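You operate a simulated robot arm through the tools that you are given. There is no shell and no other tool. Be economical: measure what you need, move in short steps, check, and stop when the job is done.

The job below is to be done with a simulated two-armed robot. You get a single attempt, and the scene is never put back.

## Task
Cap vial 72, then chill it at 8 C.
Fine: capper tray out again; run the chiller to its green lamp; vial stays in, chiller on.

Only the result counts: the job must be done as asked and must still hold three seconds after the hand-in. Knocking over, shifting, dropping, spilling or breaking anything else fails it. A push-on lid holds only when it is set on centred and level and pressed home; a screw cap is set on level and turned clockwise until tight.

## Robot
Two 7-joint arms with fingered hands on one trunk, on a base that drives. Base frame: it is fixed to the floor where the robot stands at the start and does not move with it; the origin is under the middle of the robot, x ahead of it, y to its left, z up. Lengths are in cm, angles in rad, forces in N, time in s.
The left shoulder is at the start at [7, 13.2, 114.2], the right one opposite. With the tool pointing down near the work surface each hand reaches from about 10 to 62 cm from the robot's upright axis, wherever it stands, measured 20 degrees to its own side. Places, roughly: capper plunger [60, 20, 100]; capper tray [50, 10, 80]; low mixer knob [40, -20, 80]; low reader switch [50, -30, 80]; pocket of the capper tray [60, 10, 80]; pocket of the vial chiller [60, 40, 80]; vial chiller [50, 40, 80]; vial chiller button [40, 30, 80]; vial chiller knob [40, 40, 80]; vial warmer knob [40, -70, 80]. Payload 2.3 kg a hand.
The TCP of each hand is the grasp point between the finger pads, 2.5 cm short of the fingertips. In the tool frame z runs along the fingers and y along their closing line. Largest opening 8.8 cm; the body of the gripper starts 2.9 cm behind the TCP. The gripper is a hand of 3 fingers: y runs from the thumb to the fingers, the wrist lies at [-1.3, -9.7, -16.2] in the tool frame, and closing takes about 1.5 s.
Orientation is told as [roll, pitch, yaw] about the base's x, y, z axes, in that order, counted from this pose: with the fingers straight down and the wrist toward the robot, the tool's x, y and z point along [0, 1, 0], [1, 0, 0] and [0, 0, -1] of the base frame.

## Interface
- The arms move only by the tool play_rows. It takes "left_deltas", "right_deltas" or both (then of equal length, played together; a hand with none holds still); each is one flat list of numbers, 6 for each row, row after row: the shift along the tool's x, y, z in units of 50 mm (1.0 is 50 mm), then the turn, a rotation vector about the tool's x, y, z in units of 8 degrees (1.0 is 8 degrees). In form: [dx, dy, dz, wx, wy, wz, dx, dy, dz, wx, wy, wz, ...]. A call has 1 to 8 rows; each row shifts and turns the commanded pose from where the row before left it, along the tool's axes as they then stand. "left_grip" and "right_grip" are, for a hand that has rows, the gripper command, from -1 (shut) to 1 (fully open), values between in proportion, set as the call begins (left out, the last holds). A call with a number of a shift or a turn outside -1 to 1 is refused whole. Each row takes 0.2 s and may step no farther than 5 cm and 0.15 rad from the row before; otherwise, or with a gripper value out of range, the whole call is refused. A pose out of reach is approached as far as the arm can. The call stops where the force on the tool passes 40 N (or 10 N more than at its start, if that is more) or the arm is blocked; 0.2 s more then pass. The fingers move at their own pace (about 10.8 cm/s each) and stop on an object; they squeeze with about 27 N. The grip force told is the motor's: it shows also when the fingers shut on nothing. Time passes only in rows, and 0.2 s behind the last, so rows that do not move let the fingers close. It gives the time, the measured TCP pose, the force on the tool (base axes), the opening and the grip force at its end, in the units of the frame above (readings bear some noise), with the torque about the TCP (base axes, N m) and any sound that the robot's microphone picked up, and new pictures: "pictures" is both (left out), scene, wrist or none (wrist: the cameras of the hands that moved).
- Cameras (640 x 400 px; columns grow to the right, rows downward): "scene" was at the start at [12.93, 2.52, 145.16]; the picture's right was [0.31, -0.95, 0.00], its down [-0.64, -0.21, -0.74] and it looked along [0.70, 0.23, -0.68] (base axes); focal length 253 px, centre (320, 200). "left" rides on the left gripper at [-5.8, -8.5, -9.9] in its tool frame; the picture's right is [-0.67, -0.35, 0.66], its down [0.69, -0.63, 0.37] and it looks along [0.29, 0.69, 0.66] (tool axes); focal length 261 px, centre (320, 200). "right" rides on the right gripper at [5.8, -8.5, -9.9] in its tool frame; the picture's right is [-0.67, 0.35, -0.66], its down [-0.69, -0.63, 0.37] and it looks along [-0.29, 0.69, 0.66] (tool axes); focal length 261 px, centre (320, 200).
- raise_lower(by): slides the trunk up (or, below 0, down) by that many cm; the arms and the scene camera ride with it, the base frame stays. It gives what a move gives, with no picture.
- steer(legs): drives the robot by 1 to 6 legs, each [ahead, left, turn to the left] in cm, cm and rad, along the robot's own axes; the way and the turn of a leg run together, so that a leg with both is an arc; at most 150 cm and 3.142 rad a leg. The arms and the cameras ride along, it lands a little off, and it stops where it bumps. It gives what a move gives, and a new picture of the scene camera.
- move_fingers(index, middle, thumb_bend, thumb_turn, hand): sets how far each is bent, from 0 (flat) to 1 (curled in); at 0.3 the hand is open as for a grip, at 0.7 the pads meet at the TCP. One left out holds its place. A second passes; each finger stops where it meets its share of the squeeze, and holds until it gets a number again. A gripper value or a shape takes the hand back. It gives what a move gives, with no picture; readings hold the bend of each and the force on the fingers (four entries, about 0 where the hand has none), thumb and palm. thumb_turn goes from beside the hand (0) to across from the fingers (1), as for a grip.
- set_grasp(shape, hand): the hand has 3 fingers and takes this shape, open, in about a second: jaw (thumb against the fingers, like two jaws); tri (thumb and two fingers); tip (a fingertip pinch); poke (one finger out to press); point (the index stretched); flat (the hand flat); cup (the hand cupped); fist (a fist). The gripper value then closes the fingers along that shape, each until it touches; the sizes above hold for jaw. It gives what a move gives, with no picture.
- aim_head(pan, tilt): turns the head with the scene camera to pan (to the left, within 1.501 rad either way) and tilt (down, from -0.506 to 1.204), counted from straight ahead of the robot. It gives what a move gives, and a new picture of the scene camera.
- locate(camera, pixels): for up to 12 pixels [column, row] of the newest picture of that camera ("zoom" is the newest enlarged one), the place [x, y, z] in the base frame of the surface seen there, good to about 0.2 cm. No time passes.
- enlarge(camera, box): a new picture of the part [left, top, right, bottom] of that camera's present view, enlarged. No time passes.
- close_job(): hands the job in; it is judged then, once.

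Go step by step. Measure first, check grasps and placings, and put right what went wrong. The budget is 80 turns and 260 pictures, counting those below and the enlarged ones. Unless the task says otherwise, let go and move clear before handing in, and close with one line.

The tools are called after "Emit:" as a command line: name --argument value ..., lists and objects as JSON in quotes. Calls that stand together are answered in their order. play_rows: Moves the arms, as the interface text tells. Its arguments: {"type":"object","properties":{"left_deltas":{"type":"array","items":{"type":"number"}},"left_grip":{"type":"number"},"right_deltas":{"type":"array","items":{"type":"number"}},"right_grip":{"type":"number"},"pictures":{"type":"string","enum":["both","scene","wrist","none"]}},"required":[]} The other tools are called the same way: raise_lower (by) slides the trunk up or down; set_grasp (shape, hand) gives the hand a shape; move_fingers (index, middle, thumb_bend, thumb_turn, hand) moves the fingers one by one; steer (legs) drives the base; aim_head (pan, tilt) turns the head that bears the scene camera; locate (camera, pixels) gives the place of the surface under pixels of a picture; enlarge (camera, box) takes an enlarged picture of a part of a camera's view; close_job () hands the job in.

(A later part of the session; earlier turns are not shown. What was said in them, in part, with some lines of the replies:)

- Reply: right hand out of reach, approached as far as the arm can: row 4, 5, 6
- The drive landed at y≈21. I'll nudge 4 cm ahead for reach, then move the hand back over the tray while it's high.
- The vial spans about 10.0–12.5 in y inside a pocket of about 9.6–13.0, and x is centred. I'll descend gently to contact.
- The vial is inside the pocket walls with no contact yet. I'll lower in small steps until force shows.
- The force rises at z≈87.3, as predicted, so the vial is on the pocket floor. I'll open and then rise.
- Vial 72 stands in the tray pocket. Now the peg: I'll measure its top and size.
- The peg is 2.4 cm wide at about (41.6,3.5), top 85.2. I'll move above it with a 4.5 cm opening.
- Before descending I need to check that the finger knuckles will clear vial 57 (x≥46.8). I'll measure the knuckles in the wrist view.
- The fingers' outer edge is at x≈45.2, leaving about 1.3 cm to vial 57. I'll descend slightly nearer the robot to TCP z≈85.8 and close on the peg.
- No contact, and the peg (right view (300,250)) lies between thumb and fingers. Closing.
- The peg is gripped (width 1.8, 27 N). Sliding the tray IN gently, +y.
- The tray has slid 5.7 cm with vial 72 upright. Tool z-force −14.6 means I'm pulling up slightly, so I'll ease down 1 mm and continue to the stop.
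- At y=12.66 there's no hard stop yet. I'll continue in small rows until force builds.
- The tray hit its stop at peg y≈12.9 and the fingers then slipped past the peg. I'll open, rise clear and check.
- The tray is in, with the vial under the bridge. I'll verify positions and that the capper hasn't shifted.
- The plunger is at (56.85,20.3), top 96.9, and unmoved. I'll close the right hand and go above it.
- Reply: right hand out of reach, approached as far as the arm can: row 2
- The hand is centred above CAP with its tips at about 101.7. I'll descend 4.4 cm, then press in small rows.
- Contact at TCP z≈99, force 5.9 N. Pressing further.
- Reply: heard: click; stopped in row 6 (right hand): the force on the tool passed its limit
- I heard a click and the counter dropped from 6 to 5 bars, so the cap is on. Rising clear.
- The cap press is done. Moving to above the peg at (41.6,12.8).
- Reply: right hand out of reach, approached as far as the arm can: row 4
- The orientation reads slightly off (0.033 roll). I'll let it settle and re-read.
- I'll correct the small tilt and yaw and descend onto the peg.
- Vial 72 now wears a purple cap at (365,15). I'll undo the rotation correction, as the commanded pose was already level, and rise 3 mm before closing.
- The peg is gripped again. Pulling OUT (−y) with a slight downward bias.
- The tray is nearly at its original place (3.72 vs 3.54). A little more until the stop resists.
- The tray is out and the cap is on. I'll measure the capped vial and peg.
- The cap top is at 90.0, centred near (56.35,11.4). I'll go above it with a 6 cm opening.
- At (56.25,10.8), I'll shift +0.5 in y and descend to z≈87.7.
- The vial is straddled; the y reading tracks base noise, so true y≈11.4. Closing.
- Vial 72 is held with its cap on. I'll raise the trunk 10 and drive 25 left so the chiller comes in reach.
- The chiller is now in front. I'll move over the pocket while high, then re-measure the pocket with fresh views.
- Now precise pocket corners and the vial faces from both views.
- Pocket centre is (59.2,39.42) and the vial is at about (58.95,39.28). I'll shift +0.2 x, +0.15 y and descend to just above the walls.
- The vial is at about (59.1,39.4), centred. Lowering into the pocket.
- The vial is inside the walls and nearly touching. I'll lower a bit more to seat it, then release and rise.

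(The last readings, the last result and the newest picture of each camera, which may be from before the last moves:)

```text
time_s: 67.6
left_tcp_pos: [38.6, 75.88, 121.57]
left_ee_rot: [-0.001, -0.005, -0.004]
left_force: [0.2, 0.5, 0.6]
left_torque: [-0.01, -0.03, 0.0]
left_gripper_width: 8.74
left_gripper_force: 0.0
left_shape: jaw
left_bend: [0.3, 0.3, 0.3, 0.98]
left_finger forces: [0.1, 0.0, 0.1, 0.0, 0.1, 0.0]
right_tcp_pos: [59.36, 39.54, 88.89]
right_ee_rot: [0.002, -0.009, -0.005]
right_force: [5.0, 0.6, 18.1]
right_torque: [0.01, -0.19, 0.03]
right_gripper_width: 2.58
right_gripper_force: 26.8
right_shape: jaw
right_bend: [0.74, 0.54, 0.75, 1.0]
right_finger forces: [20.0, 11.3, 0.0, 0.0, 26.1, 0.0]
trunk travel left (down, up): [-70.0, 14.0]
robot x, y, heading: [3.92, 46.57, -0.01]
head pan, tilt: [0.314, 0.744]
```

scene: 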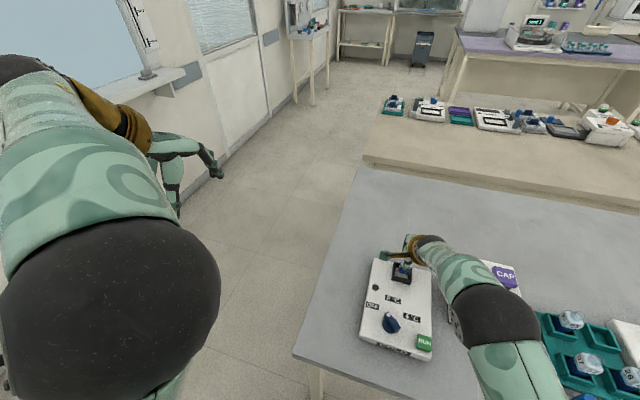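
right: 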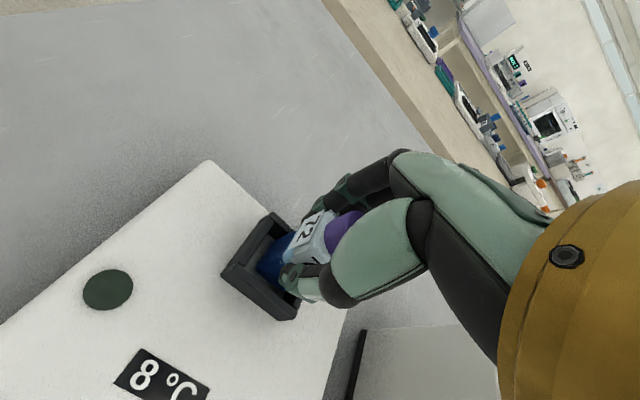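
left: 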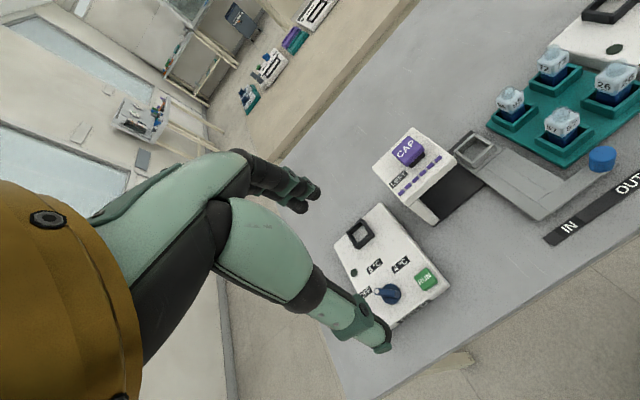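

Seated: force 18 N at z≈88.9, matching the floor height. Easing off, releasing and rising.

Emit:
play_rows --right_deltas '[0, 0, -0.05, 0, 0, 0, 0, 0, 0, 0, 0, 0]' --pictures "none"

Emit:
play_rows --right_deltas '[0, 0, 0, 0, 0, 0, 0, 0, 0, 0, 0, 0, 0, 0, 0, 0, 0, 0, 0, 0, 0, 0, 0, 0]' --right_grip 0.36 --pictures "none"

Emit:
play_rows --right_deltas '[0, 0, -0.2, 0, 0, 0, 0, 0, -0.5, 0, 0, 0, 0, 0, -0.8, 0, 0, 0, 0, 0, -0.7, 0, 0, 0, 0, -0.6, 0, 0, 0, 0, 0, -0.6, 0, 0, 0, 0, 0, 0, 0, 0, 0, 0]'

Emit:
enlarge --camera "scene" --box '[350, 240, 450, 370]'

```text
time_s: 68.2
left_tcp_pos: [38.88, 75.85, 121.65]
left_ee_rot: [0.001, -0.003, -0.004]
left_force: [0.6, 0.2, -0.4]
left_torque: [-0.03, 0.0, -0.02]
left_gripper_width: 8.76
left_gripper_force: 0.1
left_shape: jaw
left_bend: [0.3, 0.3, 0.3, 0.98]
left_finger forces: [0.0, 0.0, 0.1, 0.1, 0.0, 0.0]
right_tcp_pos: [59.34, 39.41, 88.86]
right_ee_rot: [0.002, -0.002, -0.004]
right_force: [2.1, 2.2, 9.8]
right_torque: [0.04, -0.07, 0.0]
right_gripper_width: 2.57
right_gripper_force: 27.2
right_shape: jaw
right_bend: [0.74, 0.54, 0.75, 1.0]
right_finger forces: [18.4, 10.1, 0.0, 0.1, 26.7, 0.1]
trunk travel left (down, up): [-70.0, 14.0]
robot x, y, heading: [4.1, 46.98, -0.006]
head pan, tilt: [0.314, 0.744]
```

```text
time_s: 69.2
left_tcp_pos: [39.14, 75.77, 121.61]
left_ee_rot: [-0.001, -0.001, -0.003]
left_force: [0.6, 0.5, 0.3]
left_torque: [-0.01, 0.01, 0.01]
left_gripper_width: 8.77
left_gripper_force: 0.1
left_shape: jaw
left_bend: [0.3, 0.3, 0.3, 0.98]
left_finger forces: [0.0, 0.1, 0.1, 0.0, 0.0, 0.0]
right_tcp_pos: [59.52, 39.32, 88.75]
right_ee_rot: [0.002, -0.001, -0.006]
right_force: [-0.5, -0.7, 0.0]
right_torque: [-0.03, 0.0, -0.03]
right_gripper_width: 5.92
right_gripper_force: 0.0
right_shape: jaw
right_bend: [0.28, 0.38, 0.6, 1.0]
right_finger forces: [0.1, 0.1, 0.0, 0.0, 0.0, 0.0]
trunk travel left (down, up): [-70.0, 14.0]
robot x, y, heading: [3.83, 46.9, -0.004]
head pan, tilt: [0.314, 0.744]
```

```text
time_s: 70.8
left_tcp_pos: [39.07, 75.85, 121.68]
left_ee_rot: [0.001, 0.0, -0.007]
left_force: [0.1, 0.4, -0.4]
left_torque: [-0.02, 0.02, 0.01]
left_gripper_width: 8.76
left_gripper_force: 0.2
left_shape: jaw
left_bend: [0.3, 0.3, 0.3, 0.98]
left_finger forces: [0.0, 0.0, 0.0, 0.0, 0.0, 0.0]
right_tcp_pos: [53.51, 39.35, 99.89]
right_ee_rot: [0.002, -0.002, -0.005]
right_force: [0.3, -0.1, 0.1]
right_torque: [0.0, 0.03, 0.02]
right_gripper_width: 5.98
right_gripper_force: 0.0
right_shape: jaw
right_bend: [0.28, 0.38, 0.6, 1.0]
right_finger forces: [0.1, 0.0, 0.1, 0.1, 0.1, 0.1]
trunk travel left (down, up): [-70.0, 14.0]
robot x, y, heading: [4.35, 46.85, -0.002]
head pan, tilt: [0.314, 0.744]
```

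scene: 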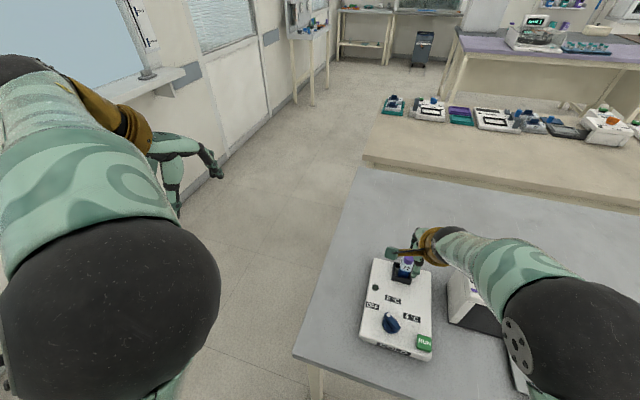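
right: 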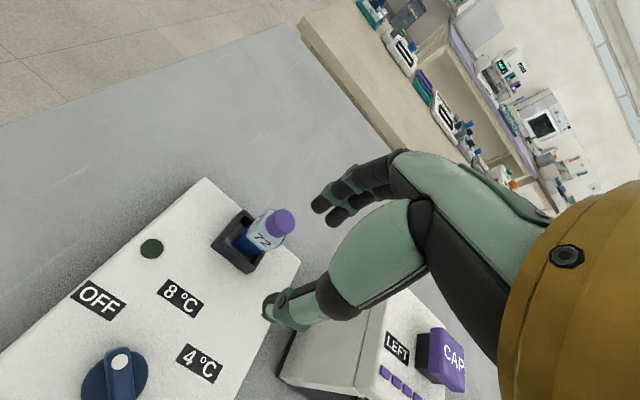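

```text
3.08 times, centred on (400, 305) of scene
```

zoom: 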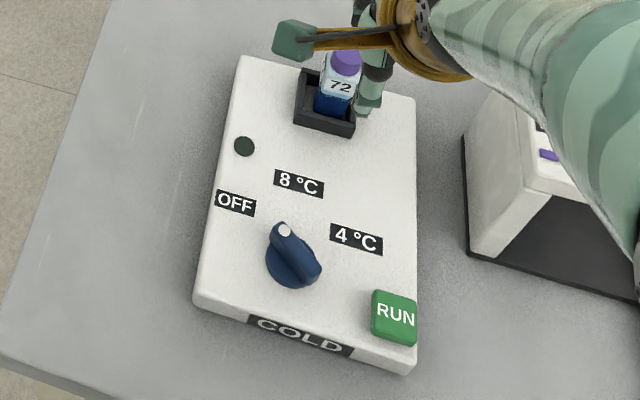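

Vial 72 stands in the chiller pocket. Next is the knob: I'll zoom and measure its centre, pointer and labels.

Emit:
enlarge --camera "scene" --box '[366, 298, 430, 338]'

Emit:
enlarge --camera "right" --box '[60, 260, 260, 400]'

Emit:
locate --camera "zoom" --pixels '[[200, 290], [195, 350], [100, 360], [275, 350], [120, 120], [370, 110], [430, 325], [190, 380]]'

```text
10.00 times, centred on (398, 318) of scene
```

zoom: 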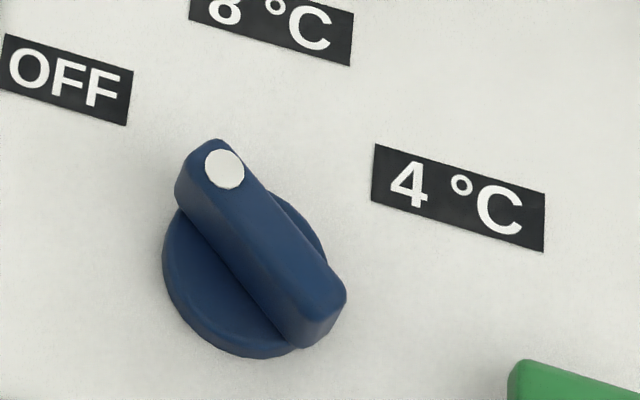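

```text
2.86 times, centred on (160, 330) of right
```

zoom: 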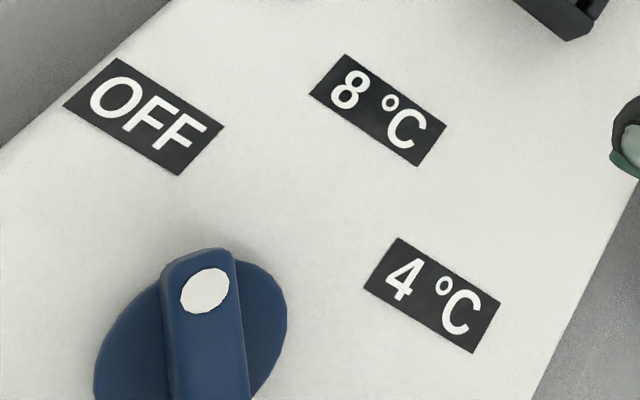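

```text
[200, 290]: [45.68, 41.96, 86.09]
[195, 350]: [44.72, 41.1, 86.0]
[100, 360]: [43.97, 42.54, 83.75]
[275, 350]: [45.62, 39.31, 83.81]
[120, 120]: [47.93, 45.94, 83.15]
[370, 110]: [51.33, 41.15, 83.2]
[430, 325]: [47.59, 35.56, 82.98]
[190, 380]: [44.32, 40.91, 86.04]
```

Measuring the knob ridge's other end and the disc extents.

Emit:
locate --camera "scene" --pixels '[[388.5, 314.8], [396.5, 327], [399.5, 328], [392.5, 321], [397.2, 331], [383.5, 326], [390, 333], [397.5, 321], [385, 311.5], [424, 343], [421, 340], [427, 346]]'

```text
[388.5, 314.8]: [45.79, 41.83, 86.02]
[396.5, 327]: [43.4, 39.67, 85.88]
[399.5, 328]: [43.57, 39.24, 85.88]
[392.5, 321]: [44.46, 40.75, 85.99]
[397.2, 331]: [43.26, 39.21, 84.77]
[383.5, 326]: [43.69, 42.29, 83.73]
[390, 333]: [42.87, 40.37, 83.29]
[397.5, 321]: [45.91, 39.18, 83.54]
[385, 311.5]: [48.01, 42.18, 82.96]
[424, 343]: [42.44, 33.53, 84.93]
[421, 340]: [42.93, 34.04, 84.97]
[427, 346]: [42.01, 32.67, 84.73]
```

Knob centre is about (44.5,40.6), the ridge points at 46° (OFF), and 8 °C is straight ahead (+x), so a ~47° clockwise turn is needed. The left hand suits this: I'll retract the right hand to the right while yawing the left by −44°.

Emit:
play_rows --left_deltas '[0, 0, 0, 0, 0, 0.92, 0, 0, 0, 0, 0, 0.92, 0, 0, 0, 0, 0, 0.92, 0, 0, 0, 0, 0, 0.92, 0, 0, 0, 0, 0, 0.91, 0, 0, 0, 0, 0, 0.91, 0, 0, 0, 0, 0, 0]' --right_deltas '[-0.7, -0.4, -0.1, 0, 0, 0, -0.7, -0.4, -0.1, 0, 0, 0, -0.7, -0.4, -0.1, 0, 0, 0, -0.7, -0.4, -0.1, 0, 0, 0, -0.7, -0.3, -0.1, 0, 0, 0, -0.3, 0, 0, 0, 0, 0, 0, 0, 0, 0, 0, 0]' --left_grip 0.02 --pictures "scene"

```text
time_s: 72.4
left_tcp_pos: [38.97, 75.91, 121.59]
left_ee_rot: [0.002, 0.001, -0.774]
left_force: [0.0, -1.2, -0.1]
left_torque: [-0.01, -0.02, -0.02]
left_gripper_width: 4.51
left_gripper_force: 0.1
left_shape: jaw
left_bend: [0.74, 0.44, 0.69, 1.0]
left_finger forces: [0.1, 0.0, 0.1, 0.0, 0.0, 0.0]
right_tcp_pos: [43.86, 20.37, 102.34]
right_ee_rot: [0.002, -0.002, -0.004]
right_force: [0.9, 0.1, -0.1]
right_torque: [0.0, 0.0, -0.04]
right_gripper_width: 5.97
right_gripper_force: 0.1
right_shape: jaw
right_bend: [0.28, 0.38, 0.6, 1.0]
right_finger forces: [0.2, 0.0, 0.0, 0.1, 0.1, 0.0]
trunk travel left (down, up): [-70.0, 14.0]
robot x, y, heading: [3.99, 46.68, -0.009]
head pan, tilt: [0.314, 0.744]
```

scene: 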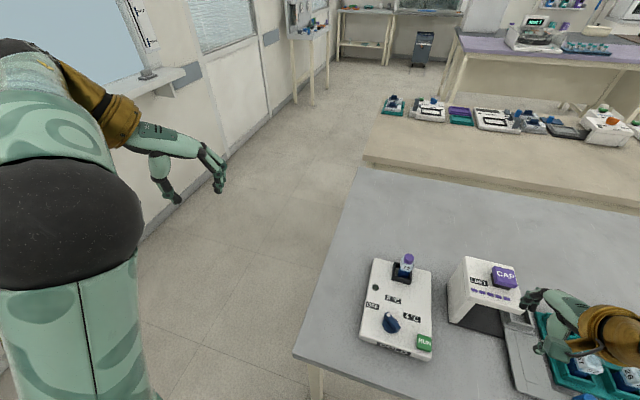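

The left hand is at yaw −0.774. Bringing it over the knob.

Emit:
play_rows --left_deltas '[-0.43, 0.568, 0.3, 0, 0, 0, -0.43, 0.568, 0.3, 0, 0, 0, -0.43, 0.568, 0.3, 0, 0, 0, -0.43, 0.568, 0.3, 0, 0, 0, -0.43, 0.568, 0.3, 0, 0, 0, -0.43, 0.568, 0.3, 0, 0, 0, -0.43, 0.568, 0.3, 0, 0, 0, -0.43, 0.568, 0.3, 0, 0, 0]' --pictures "none"

Emit:
play_rows --left_deltas '[-0.43, 0.568, 0.3, 0, 0, 0, -0.43, 0.568, 0.3, 0, 0, 0, 0, 0, 0.3, 0, 0, 0, 0, 0, 0.3, 0, 0, 0, 0, 0, 0.3, 0, 0, 0, 0, 0, 0, 0, 0, 0]'

```text
time_s: 74.2
left_tcp_pos: [44.27, 47.5, 109.23]
left_ee_rot: [-0.003, -0.003, -0.769]
left_force: [0.1, -0.9, -0.5]
left_torque: [0.01, 0.0, 0.02]
left_gripper_width: 4.52
left_gripper_force: 0.0
left_shape: jaw
left_bend: [0.74, 0.44, 0.69, 1.0]
left_finger forces: [0.1, 0.0, 0.0, 0.0, 0.0, 0.0]
left hand out of reach, approached as far as the arm can: row 5, 6
right_tcp_pos: [44.09, 20.35, 102.34]
right_ee_rot: [0.004, -0.002, -0.006]
right_force: [0.8, 0.4, -0.2]
right_torque: [0.02, -0.02, -0.03]
right_gripper_width: 5.96
right_gripper_force: 0.1
right_shape: jaw
right_bend: [0.28, 0.38, 0.6, 1.0]
right_finger forces: [0.0, 0.1, 0.1, 0.1, 0.0, 0.1]
trunk travel left (down, up): [-70.0, 14.0]
robot x, y, heading: [4.08, 46.94, -0.008]
head pan, tilt: [0.314, 0.744]
```

```text
time_s: 75.6
left_tcp_pos: [45.69, 41.21, 103.05]
left_ee_rot: [-0.015, -0.031, -0.753]
left_force: [-0.1, 0.2, -0.5]
left_torque: [0.01, -0.01, -0.03]
left_gripper_width: 4.5
left_gripper_force: 0.1
left_shape: jaw
left_bend: [0.74, 0.44, 0.69, 1.0]
left_finger forces: [0.0, 0.1, 0.0, 0.0, 0.0, 0.1]
right_tcp_pos: [44.05, 20.36, 102.36]
right_ee_rot: [0.005, -0.003, -0.005]
right_force: [0.7, -1.4, 0.6]
right_torque: [-0.01, 0.04, -0.04]
right_gripper_width: 5.95
right_gripper_force: 0.1
right_shape: jaw
right_bend: [0.28, 0.38, 0.6, 1.0]
right_finger forces: [0.0, 0.1, 0.0, 0.1, 0.0, 0.0]
trunk travel left (down, up): [-70.0, 14.0]
robot x, y, heading: [4.21, 46.79, -0.0]
head pan, tilt: [0.314, 0.744]
```

scene: 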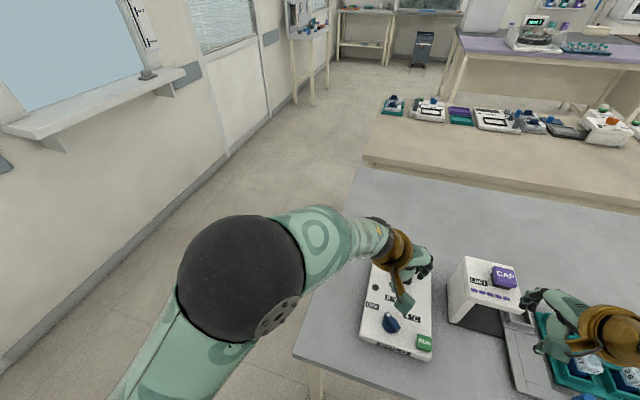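
left: 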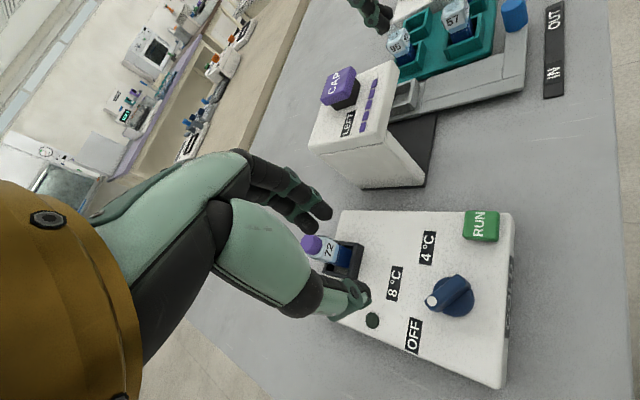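

The left hand is near the knob axis but its attitude is slightly off. Let it settle and re-read.

Emit:
play_rows --left_deltas '[0, 0, 0, 0, 0, 0, 0, 0, 0, 0, 0, 0]' --pictures "none"

```text
time_s: 76.2
left_tcp_pos: [45.86, 41.29, 102.71]
left_ee_rot: [-0.023, -0.026, -0.749]
left_force: [-0.5, 0.3, 0.1]
left_torque: [0.01, 0.04, -0.01]
left_gripper_width: 4.53
left_gripper_force: 0.1
left_shape: jaw
left_bend: [0.74, 0.44, 0.69, 1.0]
left_finger forces: [0.0, 0.0, 0.1, 0.0, 0.0, 0.0]
right_tcp_pos: [44.02, 20.41, 102.36]
right_ee_rot: [0.004, -0.002, -0.004]
right_force: [-0.1, -0.7, 0.1]
right_torque: [-0.01, 0.0, -0.03]
right_gripper_width: 5.94
right_gripper_force: 0.1
right_shape: jaw
right_bend: [0.28, 0.38, 0.6, 1.0]
right_finger forces: [0.0, 0.1, 0.0, 0.0, 0.0, 0.0]
trunk travel left (down, up): [-70.0, 14.0]
robot x, y, heading: [3.84, 46.5, -0.006]
head pan, tilt: [0.314, 0.744]
```

As before, this may be a reach artefact at this height. I'll descend to z≈95 and see whether it levels.

Emit:
play_rows --left_deltas '[0, 0, 0.5, 0, 0, 0, 0, 0, 0.5, 0, 0, 0, 0, 0, 0.4, 0, 0, 0, 0, 0, 0, 0, 0, 0, 0, 0, 0, 0, 0, 0]'

```text
time_s: 77.4
left_tcp_pos: [45.14, 40.87, 94.91]
left_ee_rot: [0.001, 0.001, -0.773]
left_force: [0.0, 0.6, -0.7]
left_torque: [-0.03, -0.05, -0.01]
left_gripper_width: 4.52
left_gripper_force: 0.0
left_shape: jaw
left_bend: [0.74, 0.44, 0.69, 1.0]
left_finger forces: [0.0, 0.0, 0.0, 0.0, 0.0, 0.1]
right_tcp_pos: [44.07, 20.32, 102.22]
right_ee_rot: [0.005, -0.004, -0.006]
right_force: [0.3, 0.4, 0.4]
right_torque: [-0.05, -0.01, -0.01]
right_gripper_width: 5.96
right_gripper_force: 0.1
right_shape: jaw
right_bend: [0.28, 0.38, 0.6, 1.0]
right_finger forces: [0.0, 0.1, 0.0, 0.0, 0.0, 0.0]
trunk travel left (down, up): [-70.0, 14.0]
robot x, y, heading: [4.21, 46.98, 0.001]
head pan, tilt: [0.314, 0.744]
```

scene: 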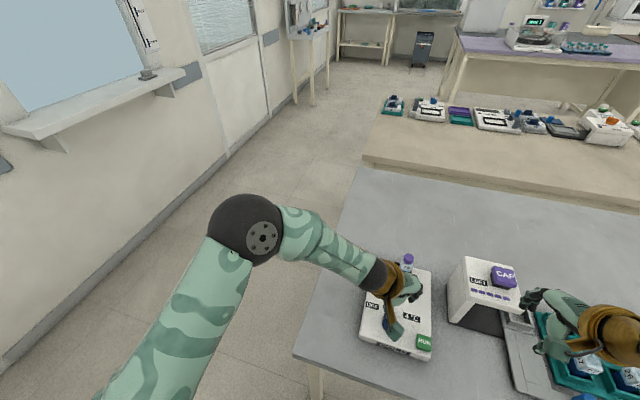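
left: 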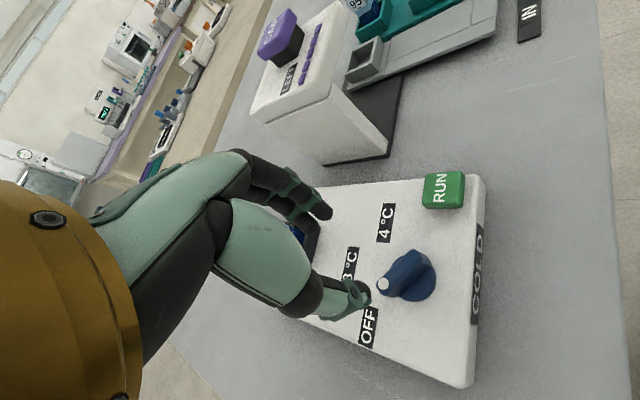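

Level now at (45.1,40.9,94.9). Re-measuring the knob with the left camera.

Emit:
enlarge --camera "left" --box '[360, 235, 456, 315]'

Emit:
locate --camera "left" --pixels '[[383, 284], [395, 278], [405, 270], [415, 262], [422, 257], [420, 295], [435, 285], [400, 258], [442, 190], [350, 262], [385, 223]]'

```text
5.00 times, centred on (408, 275) of left
```

zoom: 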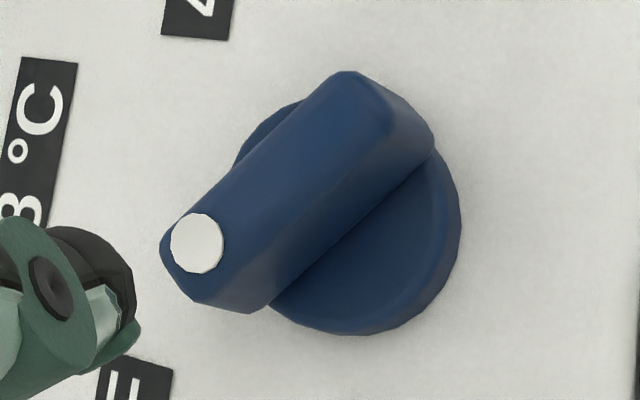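

```text
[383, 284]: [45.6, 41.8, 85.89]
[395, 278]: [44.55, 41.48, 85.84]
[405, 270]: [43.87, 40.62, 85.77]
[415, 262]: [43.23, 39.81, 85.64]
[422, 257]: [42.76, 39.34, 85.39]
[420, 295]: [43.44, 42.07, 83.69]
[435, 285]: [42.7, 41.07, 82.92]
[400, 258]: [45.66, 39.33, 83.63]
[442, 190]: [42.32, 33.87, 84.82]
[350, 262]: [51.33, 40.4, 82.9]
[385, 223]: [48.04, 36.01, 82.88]
```

The ridge centre is about (44.4,40.55). Descending to straddle it at TCP z≈86.8.

Emit:
play_rows --left_deltas '[-0.149, -0.062, 0.4, 0, 0, 0, 0, 0, 0.45, 0, 0, 0, 0, 0, 0.45, 0, 0, 0, 0, 0, 0.32, 0, 0, 0, 0, 0, 0, 0, 0, 0]' --pictures "wrist"

Emit:
enlarge --camera "left" --box '[260, 180, 380, 330]'

```text
time_s: 78.6
left_tcp_pos: [44.24, 40.39, 86.58]
left_ee_rot: [0.001, 0.0, -0.774]
left_force: [-0.5, -0.3, -1.1]
left_torque: [-0.01, 0.01, -0.01]
left_gripper_width: 4.53
left_gripper_force: 0.1
left_shape: jaw
left_bend: [0.74, 0.44, 0.69, 1.0]
left_finger forces: [0.0, 0.0, 0.0, 0.1, 0.0, 0.0]
right_tcp_pos: [44.15, 20.46, 102.42]
right_ee_rot: [0.004, -0.002, -0.006]
right_force: [-0.7, -0.6, -0.3]
right_torque: [0.01, 0.0, 0.0]
right_gripper_width: 5.97
right_gripper_force: 0.0
right_shape: jaw
right_bend: [0.28, 0.38, 0.6, 1.0]
right_finger forces: [0.0, 0.1, 0.0, 0.1, 0.0, 0.2]
trunk travel left (down, up): [-70.0, 14.0]
robot x, y, heading: [4.32, 46.88, -0.004]
head pan, tilt: [0.314, 0.744]
```

left: 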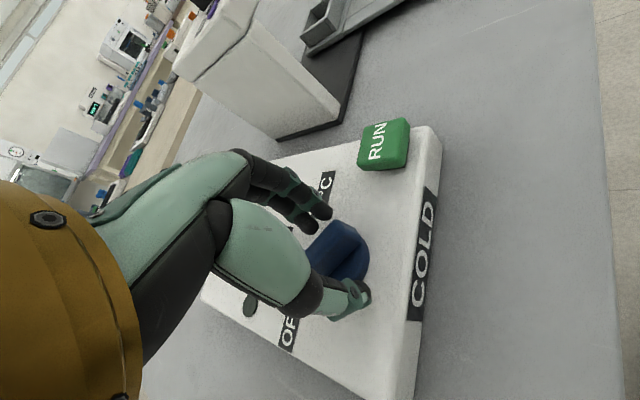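

```text
2.67 times, centred on (320, 255) of left
```

zoom: 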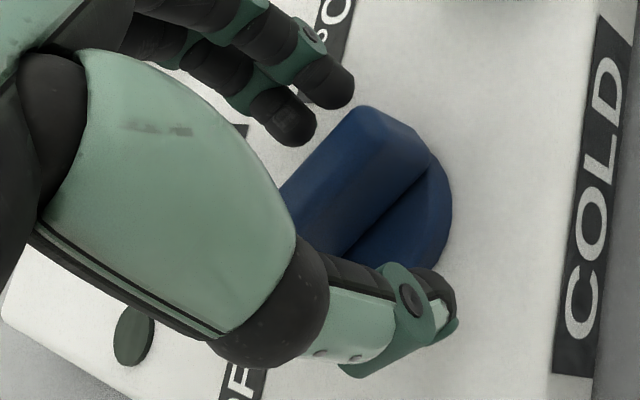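

The ridge lies between the fingers. Closing.

Emit:
play_rows --left_deltas '[0, 0, 0, 0, 0, 0, 0, 0, 0, 0, 0, 0, 0, 0, 0, 0, 0, 0, 0, 0, 0, 0, 0, 0, 0, 0, 0, 0, 0, 0, 0, 0, 0, 0, 0, 0]' --left_grip -1 --pictures "wrist"

```text
time_s: 80.0
left_tcp_pos: [44.32, 40.39, 86.57]
left_ee_rot: [0.002, -0.002, -0.773]
left_force: [0.1, -0.1, -2.1]
left_torque: [0.0, -0.02, -0.01]
left_gripper_width: 0.84
left_gripper_force: 27.2
left_shape: jaw
left_bend: [0.72, 0.64, 0.73, 1.0]
left_finger forces: [15.7, 8.3, 0.0, 0.0, 23.8, 0.0]
right_tcp_pos: [44.14, 20.43, 102.36]
right_ee_rot: [0.002, -0.001, -0.008]
right_force: [0.5, 0.7, -0.2]
right_torque: [-0.02, -0.01, 0.0]
right_gripper_width: 5.94
right_gripper_force: 0.0
right_shape: jaw
right_bend: [0.28, 0.38, 0.6, 1.0]
right_finger forces: [0.1, 0.0, 0.0, 0.0, 0.1, 0.1]
trunk travel left (down, up): [-70.0, 14.0]
robot x, y, heading: [4.39, 47.3, -0.006]
head pan, tilt: [0.314, 0.744]
```

left: 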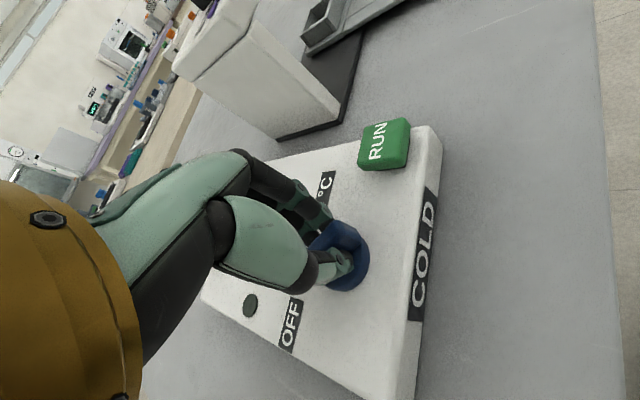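

Ridge gripped (0.84 cm). Turning clockwise about 45°.

Emit:
play_rows --left_deltas '[0, 0, 0, 0, 0, 0.94, 0, 0, 0, 0, 0, 0.94, 0, 0, 0, 0, 0, 0.94, 0, 0, 0, 0, 0, 0.94, 0, 0, 0, 0, 0, 0.94, 0, 0, 0, 0, 0, 0.94, 0, 0, 0, 0, 0, 0]'

```text
time_s: 81.6
left_tcp_pos: [44.41, 40.64, 86.66]
left_ee_rot: [-0.003, 0.003, -1.561]
left_force: [-2.4, 6.1, -13.9]
left_torque: [0.1, 0.01, 0.01]
left_gripper_width: 0.76
left_gripper_force: 27.3
left_shape: jaw
left_bend: [0.72, 0.66, 0.73, 1.0]
left_finger forces: [14.6, 5.8, 0.0, 0.0, 26.0, 0.0]
right_tcp_pos: [44.28, 20.48, 102.33]
right_ee_rot: [0.001, 0.0, -0.003]
right_force: [-0.2, 0.2, -0.2]
right_torque: [-0.01, -0.04, 0.01]
right_gripper_width: 5.93
right_gripper_force: 0.0
right_shape: jaw
right_bend: [0.28, 0.38, 0.6, 1.0]
right_finger forces: [0.0, 0.0, 0.0, 0.0, 0.1, 0.0]
trunk travel left (down, up): [-70.0, 14.0]
robot x, y, heading: [4.42, 46.92, -0.006]
head pan, tilt: [0.314, 0.744]
```

scene: 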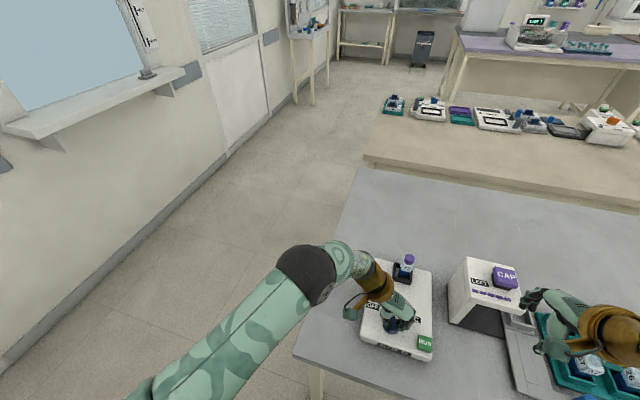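
left: 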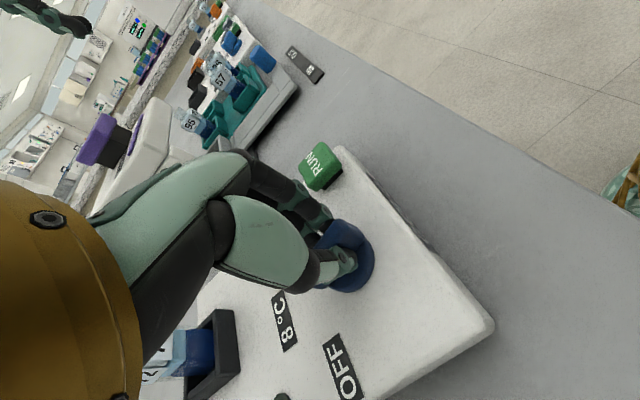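

The hand turned to yaw −1.56 and the pointer should be at 8 °C. Release, rise, and verify.

Emit:
play_rows --left_deltas '[0, 0, 0.02, 0, 0, 0, 0, 0, 0, 0, 0, 0, 0, 0, 0, 0, 0, 0, 0, 0, 0, 0, 0, 0]' --left_grip 0.02 --pictures "none"

Emit:
play_rows --left_deltas '[0, 0, -0.3, 0, 0, 0, 0, 0, -0.6, 0, 0, 0, 0, 0, -0.7, 0, 0, 0, 0, 0, 0, 0, 0, 0]'

Emit:
enlarge --camera "left" --box '[280, 200, 480, 400]'

Emit:
enlarge --camera "scene" --box '[350, 250, 450, 370]'

```text
time_s: 82.6
left_tcp_pos: [44.24, 40.52, 86.82]
left_ee_rot: [0.0, 0.002, -1.559]
left_force: [-1.0, -0.1, 0.3]
left_torque: [0.0, -0.03, 0.0]
left_gripper_width: 4.43
left_gripper_force: 0.1
left_shape: jaw
left_bend: [0.74, 0.44, 0.69, 1.0]
left_finger forces: [0.0, 0.1, 0.1, 0.1, 0.0, 0.0]
right_tcp_pos: [43.97, 20.39, 102.3]
right_ee_rot: [0.004, -0.002, -0.005]
right_force: [-0.5, -0.5, 0.3]
right_torque: [0.01, -0.02, 0.03]
right_gripper_width: 5.94
right_gripper_force: 0.1
right_shape: jaw
right_bend: [0.28, 0.38, 0.6, 1.0]
right_finger forces: [0.2, 0.1, 0.1, 0.0, 0.0, 0.0]
trunk travel left (down, up): [-70.0, 14.0]
robot x, y, heading: [4.21, 46.55, -0.004]
head pan, tilt: [0.314, 0.744]
```

```text
time_s: 83.6
left_tcp_pos: [44.12, 40.81, 94.5]
left_ee_rot: [0.001, -0.002, -1.56]
left_force: [0.3, -0.1, 0.4]
left_torque: [0.02, 0.0, 0.02]
left_gripper_width: 4.43
left_gripper_force: 0.0
left_shape: jaw
left_bend: [0.74, 0.44, 0.69, 1.0]
left_finger forces: [0.0, 0.0, 0.0, 0.0, 0.0, 0.0]
right_tcp_pos: [44.14, 20.48, 102.23]
right_ee_rot: [0.004, -0.001, -0.004]
right_force: [0.1, 0.7, 0.0]
right_torque: [0.0, -0.04, -0.01]
right_gripper_width: 5.95
right_gripper_force: 0.1
right_shape: jaw
right_bend: [0.28, 0.38, 0.6, 1.0]
right_finger forces: [0.1, 0.0, 0.1, 0.1, 0.1, 0.0]
trunk travel left (down, up): [-70.0, 14.0]
robot x, y, heading: [4.04, 47.04, -0.006]
head pan, tilt: [0.314, 0.744]
```

scene: 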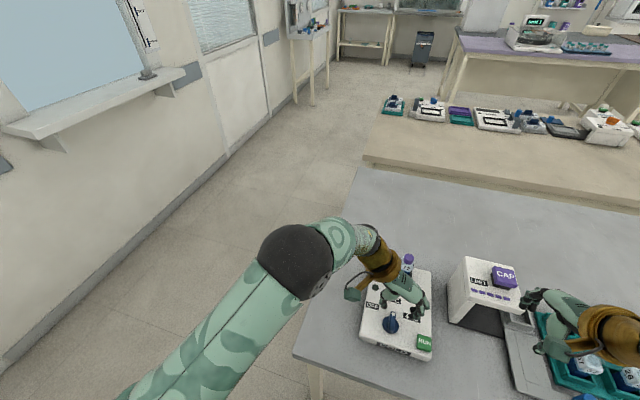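
left: 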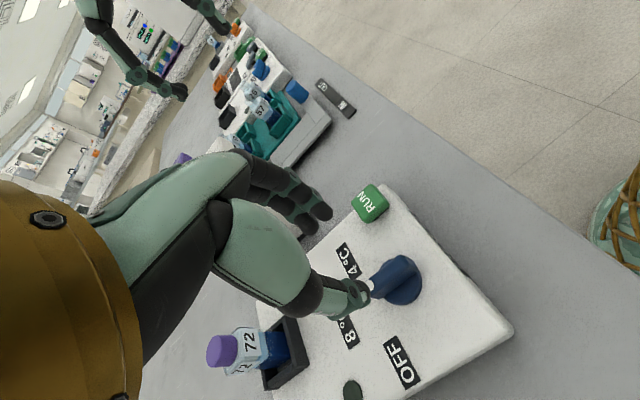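

```text
2.00 times, centred on (380, 300) of left
```

zoom: 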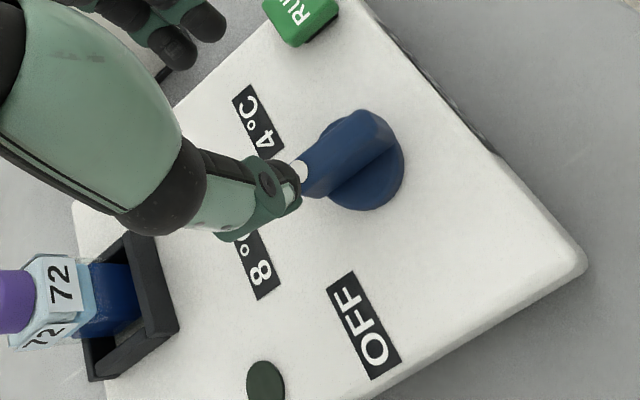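

```text
3.33 times, centred on (400, 310) of scene
```

zoom: 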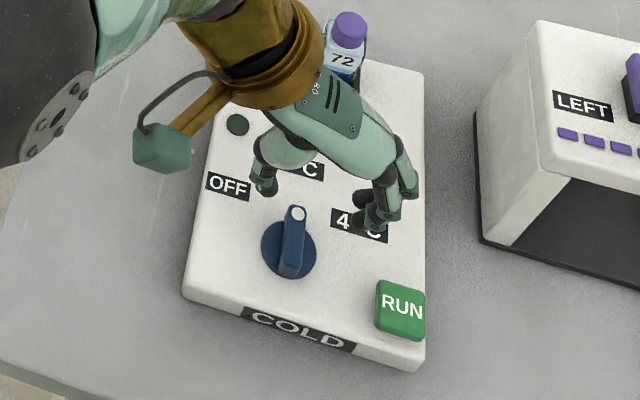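

The pointer now appears to aim at 8 °C. I'll quantify its direction.

Emit:
locate --camera "zoom" --pixels '[[298, 213], [293, 240], [290, 262], [300, 170], [228, 186], [400, 297]]'

```text
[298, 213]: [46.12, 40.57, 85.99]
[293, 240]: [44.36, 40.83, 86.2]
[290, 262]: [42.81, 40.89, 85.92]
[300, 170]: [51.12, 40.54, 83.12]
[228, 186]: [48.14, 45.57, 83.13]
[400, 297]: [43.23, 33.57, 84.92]
```

The pointer direction is about −5° with the label at 0°, so it's on 8 °C. Next, close the left hand and go above RUN (42.5,33.5,84.9).

Emit:
play_rows --left_deltas '[-0.16, 0.72, 0, 0, 0, 0, -0.16, 0.72, 0, 0, 0, 0, 0, 0, 0, 0, 0, 0, 0, 0, 0, 0, 0, 0, 0, 0, 0, 0, 0, 0]' --left_grip -1

Emit:
enlarge --camera "scene" --box '[350, 250, 450, 370]'

```text
time_s: 84.8
left_tcp_pos: [42.62, 33.29, 94.66]
left_ee_rot: [0.002, 0.003, -1.559]
left_force: [-0.5, 0.2, -0.2]
left_torque: [0.02, -0.03, -0.01]
left_gripper_width: 0.01
left_gripper_force: 27.1
left_shape: jaw
left_bend: [0.7, 0.7, 0.36, 1.0]
left_finger forces: [0.0, 0.0, 0.1, 0.0, 0.0, 0.0]
right_tcp_pos: [43.98, 20.37, 102.24]
right_ee_rot: [0.003, -0.002, -0.004]
right_force: [-0.5, -0.1, -0.4]
right_torque: [0.03, 0.0, 0.01]
right_gripper_width: 5.94
right_gripper_force: 0.1
right_shape: jaw
right_bend: [0.28, 0.38, 0.6, 1.0]
right_finger forces: [0.0, 0.0, 0.1, 0.0, 0.0, 0.1]
trunk travel left (down, up): [-70.0, 14.0]
robot x, y, heading: [4.05, 46.8, -0.004]
head pan, tilt: [0.314, 0.744]
```

scene: 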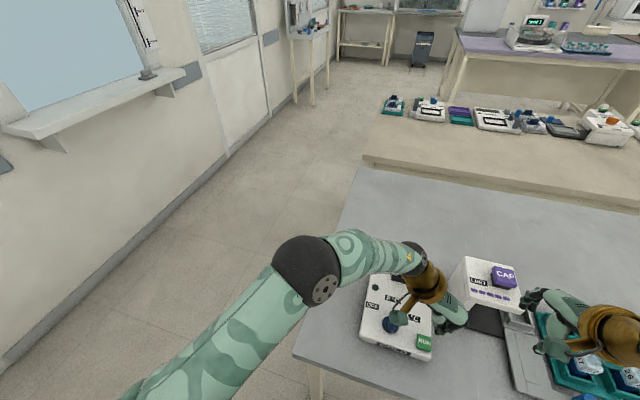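
left: 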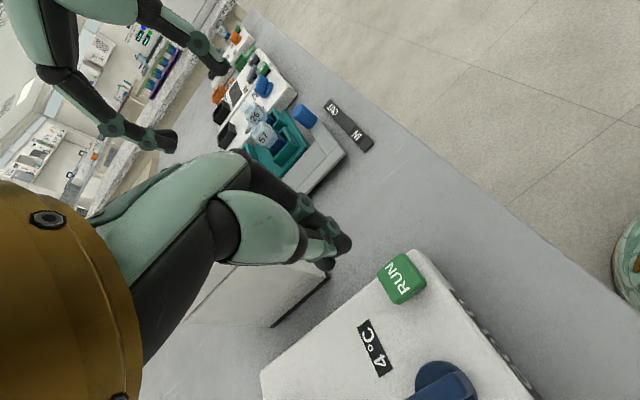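

```text
3.33 times, centred on (400, 310) of scene
```

zoom: 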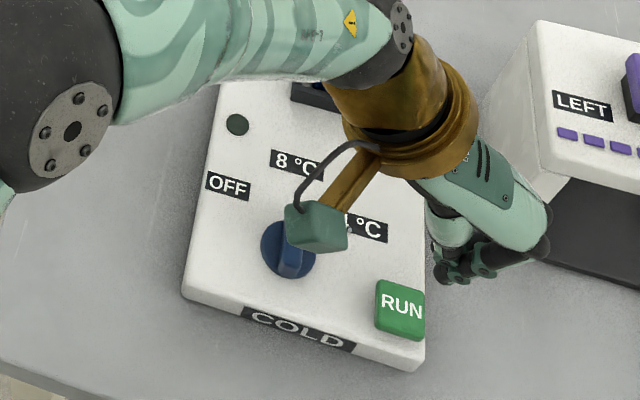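

The projection puts the fingertip line at left pixel (397,275), and RUN is at (401,278), so it's aligned. Descending 7 cm and pressing in small rows.

Emit:
play_rows --left_deltas '[0, 0, 0.5, 0, 0, 0, 0, 0, 0.5, 0, 0, 0, 0, 0, 0.4, 0, 0, 0, 0, 0, 0, 0, 0, 0]' --pictures "wrist"

Emit:
play_rows --left_deltas '[0, 0, 0.05, 0, 0, 0, 0, 0, 0.05, 0, 0, 0, 0, 0, 0.05, 0, 0, 0, 0, 0, 0.05, 0, 0, 0, 0, 0, 0, 0, 0, 0]' --pictures "wrist"

```text
time_s: 85.8
left_tcp_pos: [42.45, 33.33, 87.79]
left_ee_rot: [0.002, -0.001, -1.56]
left_force: [0.1, 0.6, 0.9]
left_torque: [0.02, 0.01, -0.03]
left_gripper_width: 0.0
left_gripper_force: 26.7
left_shape: jaw
left_bend: [0.7, 0.7, 0.36, 1.0]
left_finger forces: [0.0, 0.0, 0.0, 0.0, 0.0, 0.1]
right_tcp_pos: [44.19, 20.42, 102.44]
right_ee_rot: [0.003, -0.002, -0.006]
right_force: [0.4, 0.0, 0.2]
right_torque: [-0.02, 0.0, 0.01]
right_gripper_width: 5.95
right_gripper_force: 0.1
right_shape: jaw
right_bend: [0.28, 0.38, 0.6, 1.0]
right_finger forces: [0.0, 0.1, 0.0, 0.0, 0.1, 0.0]
trunk travel left (down, up): [-70.0, 14.0]
robot x, y, heading: [4.0, 47.21, -0.004]
head pan, tilt: [0.314, 0.744]
```

left: 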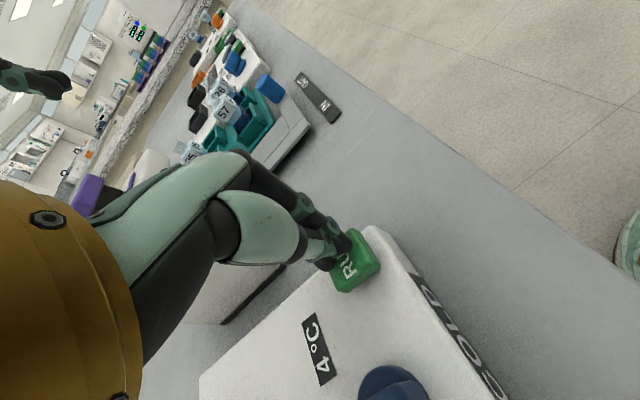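

```text
time_s: 87.0
left_tcp_pos: [42.55, 33.3, 86.77]
left_ee_rot: [0.003, 0.0, -1.56]
left_force: [0.7, -2.9, 10.1]
left_torque: [-0.07, -0.1, -0.01]
left_gripper_width: 0.0
left_gripper_force: 26.8
left_shape: jaw
left_bend: [0.7, 0.7, 0.36, 1.0]
left_finger forces: [0.1, 22.5, 0.0, 0.1, 0.0, 0.0]
right_tcp_pos: [44.04, 20.38, 102.37]
right_ee_rot: [0.004, -0.003, -0.003]
right_force: [-0.1, 0.3, 0.1]
right_torque: [0.03, 0.0, -0.03]
right_gripper_width: 5.94
right_gripper_force: 0.1
right_shape: jaw
right_bend: [0.28, 0.38, 0.6, 1.0]
right_finger forces: [0.0, 0.1, 0.0, 0.0, 0.0, 0.0]
trunk travel left (down, up): [-70.0, 14.0]
robot x, y, heading: [3.9, 46.69, -0.005]
head pan, tilt: [0.314, 0.744]
heard: click
```

left: 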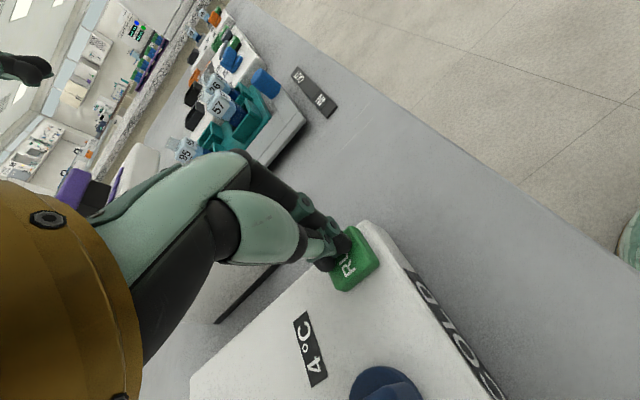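

I heard a click. Rising straight up and retreating left so the lamp is visible.

Emit:
play_rows --left_deltas '[0, 0, -0.4, 0, 0, 0, 0, 0, -0.7, 0, 0, 0, 0, 0, -0.7, 0, 0, 0, -0.2, -0.7, 0, 0, 0, 0, -0.2, -0.7, 0, 0, 0, 0, -0.2, -0.7, 0, 0, 0, 0, 0, -0.7, 0, 0, 0, 0, 0, -0.7, 0, 0, 0, 0]' --pictures "scene"

Emit:
enlarge --camera "scene" --box '[350, 250, 450, 370]'

```text
time_s: 88.8
left_tcp_pos: [39.76, 50.83, 95.73]
left_ee_rot: [0.002, 0.0, -1.562]
left_force: [-0.5, 0.1, -0.2]
left_torque: [-0.05, 0.01, 0.01]
left_gripper_width: 0.01
left_gripper_force: 27.3
left_shape: jaw
left_bend: [0.7, 0.7, 0.36, 1.0]
left_finger forces: [0.0, 0.0, 0.0, 0.0, 0.0, 0.0]
right_tcp_pos: [44.01, 20.49, 102.33]
right_ee_rot: [0.002, 0.0, -0.005]
right_force: [-0.1, 0.1, -0.5]
right_torque: [0.01, -0.01, 0.01]
right_gripper_width: 5.98
right_gripper_force: 0.1
right_shape: jaw
right_bend: [0.28, 0.38, 0.6, 1.0]
right_finger forces: [0.0, 0.0, 0.1, 0.0, 0.0, 0.0]
trunk travel left (down, up): [-70.0, 14.0]
robot x, y, heading: [4.09, 47.0, -0.006]
head pan, tilt: [0.314, 0.744]
```

scene: 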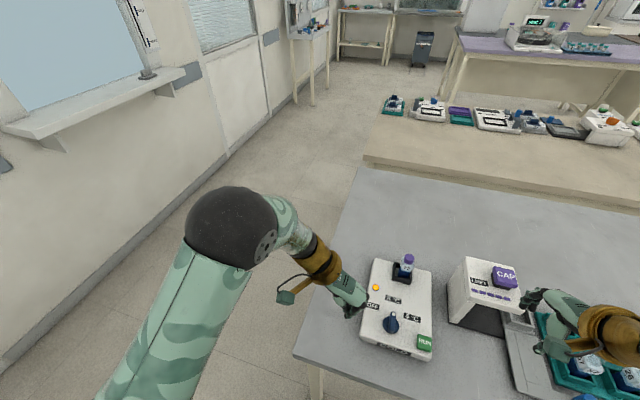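

```text
3.33 times, centred on (400, 310) of scene
```

zoom: 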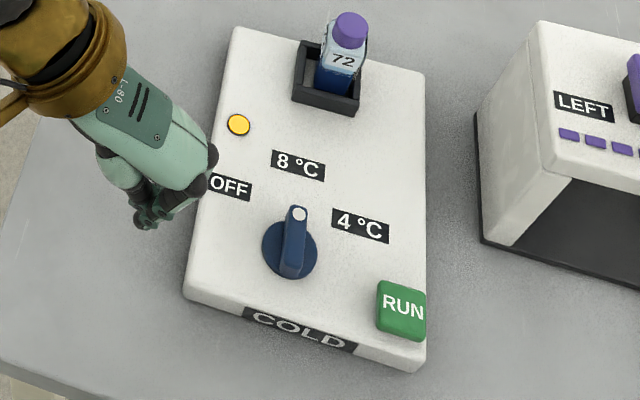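

The lamp is amber, so it's running with the pointer at 8 °C. I'll wait for green with idle rows.

Emit:
play_rows --left_deltas '[0, -0.4, 0, 0, 0, 0, 0, 0, 0, 0, 0, 0, 0, 0, 0, 0, 0, 0, 0, 0, 0, 0, 0, 0, 0, 0, 0, 0, 0, 0, 0, 0, 0, 0, 0, 0, 0, 0, 0, 0, 0, 0, 0, 0, 0, 0, 0, 0]' --pictures "none"

Emit:
play_rows --left_deltas '[0, 0, 0, 0, 0, 0, 0, 0, 0, 0, 0, 0, 0, 0, 0, 0, 0, 0, 0, 0, 0, 0, 0, 0, 0, 0, 0, 0, 0, 0, 0, 0, 0, 0, 0, 0, 0, 0, 0, 0, 0, 0, 0, 0, 0, 0, 0, 0]' --pictures "none"

Emit:
play_rows --left_deltas '[0, 0, 0, 0, 0, 0, 0, 0, 0, 0, 0, 0, 0, 0, 0, 0, 0, 0, 0, 0, 0, 0, 0, 0, 0, 0, 0, 0, 0, 0, 0, 0, 0, 0, 0, 0, 0, 0, 0, 0, 0, 0, 0, 0, 0, 0, 0, 0]' --pictures "none"

Emit:
enlarge --camera "scene" --box '[350, 250, 450, 370]'

```text
time_s: 90.6
left_tcp_pos: [39.72, 52.77, 95.76]
left_ee_rot: [0.002, -0.001, -1.56]
left_force: [0.8, 0.1, 0.9]
left_torque: [-0.02, -0.02, -0.02]
left_gripper_width: 0.0
left_gripper_force: 27.5
left_shape: jaw
left_bend: [0.7, 0.7, 0.36, 1.0]
left_finger forces: [0.1, 0.1, 0.0, 0.1, 0.0, 0.0]
right_tcp_pos: [44.08, 20.42, 102.33]
right_ee_rot: [0.004, -0.003, -0.003]
right_force: [-0.7, -0.6, 1.0]
right_torque: [0.03, 0.04, -0.02]
right_gripper_width: 5.95
right_gripper_force: 0.0
right_shape: jaw
right_bend: [0.28, 0.38, 0.6, 1.0]
right_finger forces: [0.1, 0.0, 0.1, 0.1, 0.1, 0.0]
trunk travel left (down, up): [-70.0, 14.0]
robot x, y, heading: [4.07, 46.76, -0.007]
head pan, tilt: [0.314, 0.744]
```

```text
time_s: 92.4
left_tcp_pos: [39.71, 52.77, 95.77]
left_ee_rot: [0.002, 0.001, -1.562]
left_force: [0.0, 1.1, -0.3]
left_torque: [0.02, -0.03, 0.01]
left_gripper_width: 0.01
left_gripper_force: 27.3
left_shape: jaw
left_bend: [0.7, 0.7, 0.36, 1.0]
left_finger forces: [0.0, 0.0, 0.1, 0.0, 0.0, 0.1]
right_tcp_pos: [44.01, 20.44, 102.42]
right_ee_rot: [0.003, -0.002, -0.008]
right_force: [0.3, -0.4, 0.8]
right_torque: [0.03, 0.0, 0.01]
right_gripper_width: 5.92
right_gripper_force: 0.1
right_shape: jaw
right_bend: [0.28, 0.38, 0.6, 1.0]
right_finger forces: [0.0, 0.0, 0.0, 0.0, 0.0, 0.1]
trunk travel left (down, up): [-70.0, 14.0]
robot x, y, heading: [3.73, 47.09, -0.007]
head pan, tilt: [0.314, 0.744]
```

```text
time_s: 94.2
left_tcp_pos: [39.71, 52.56, 95.75]
left_ee_rot: [0.004, -0.001, -1.561]
left_force: [-1.4, -0.7, 0.0]
left_torque: [0.0, -0.03, 0.0]
left_gripper_width: 0.0
left_gripper_force: 26.8
left_shape: jaw
left_bend: [0.7, 0.7, 0.36, 1.0]
left_finger forces: [0.0, 0.1, 0.0, 0.1, 0.0, 0.0]
right_tcp_pos: [44.06, 20.4, 102.31]
right_ee_rot: [0.004, 0.0, -0.004]
right_force: [0.1, -0.2, 0.1]
right_torque: [-0.01, 0.01, 0.0]
right_gripper_width: 5.94
right_gripper_force: 0.0
right_shape: jaw
right_bend: [0.28, 0.38, 0.6, 1.0]
right_finger forces: [0.0, 0.0, 0.0, 0.1, 0.0, 0.0]
trunk travel left (down, up): [-70.0, 14.0]
robot x, y, heading: [3.96, 46.98, -0.005]
head pan, tilt: [0.314, 0.744]
```

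```text
3.33 times, centred on (400, 310) of scene
```

zoom: 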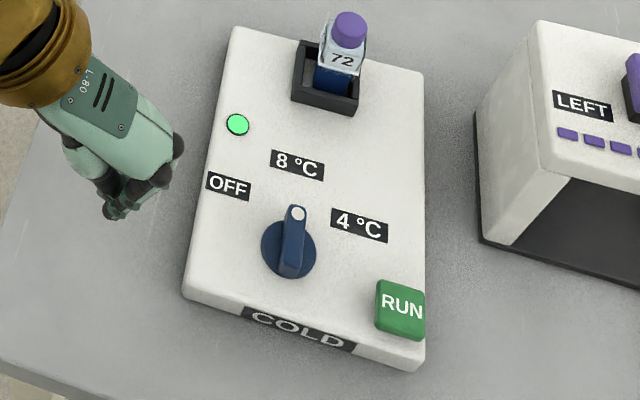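

The lamp is green and vial 72 is in the chiller. One last look to confirm the tray is out and the rack is undisturbed.

Emit:
aim_head --pan -0.3 --tilt 0.8

Emit:
enlarge --camera "scene" --box '[180, 200, 500, 400]'

```text
time_s: 95.2
left_tcp_pos: [39.75, 52.69, 95.72]
left_ee_rot: [0.003, 0.001, -1.559]
left_force: [1.0, -0.5, -0.3]
left_torque: [-0.05, -0.02, -0.01]
left_gripper_width: 0.01
left_gripper_force: 27.2
left_shape: jaw
left_bend: [0.7, 0.7, 0.36, 1.0]
left_finger forces: [0.1, 0.0, 0.0, 0.0, 0.0, 0.1]
right_tcp_pos: [44.06, 20.43, 102.4]
right_ee_rot: [0.004, -0.001, -0.005]
right_force: [-0.7, 0.0, 0.1]
right_torque: [-0.03, 0.0, 0.0]
right_gripper_width: 5.96
right_gripper_force: 0.1
right_shape: jaw
right_bend: [0.28, 0.38, 0.6, 1.0]
right_finger forces: [0.0, 0.1, 0.0, 0.1, 0.0, 0.0]
trunk travel left (down, up): [-70.0, 14.0]
robot x, y, heading: [3.98, 46.9, -0.002]
head pan, tilt: [-0.3, 0.799]
```

scene: 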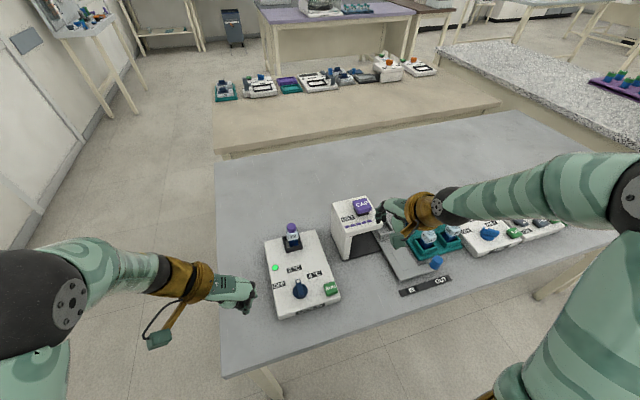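

```text
2.00 times, centred on (340, 300) of scene
```

zoom: 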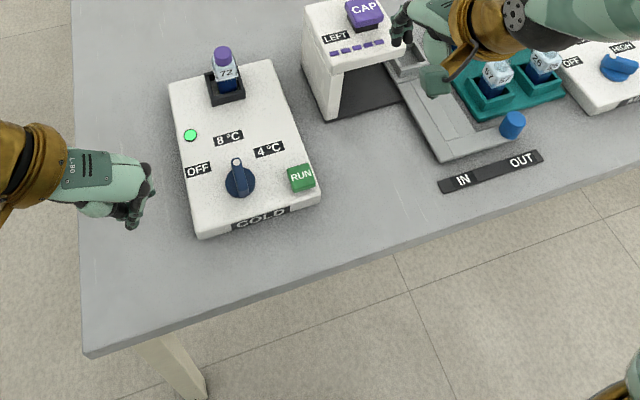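

The tray is at OUT (peg (512,123)), the rack vials stand, the chiller lamp is green with the knob at 8 °C, and both hands are clear. Handing in.

Emit:
close_job

```text
The job is handed in.
```

Vial 72 is capped and in the chiller, which is on at 8 °C with its green lamp lit; the capper tray is back out.
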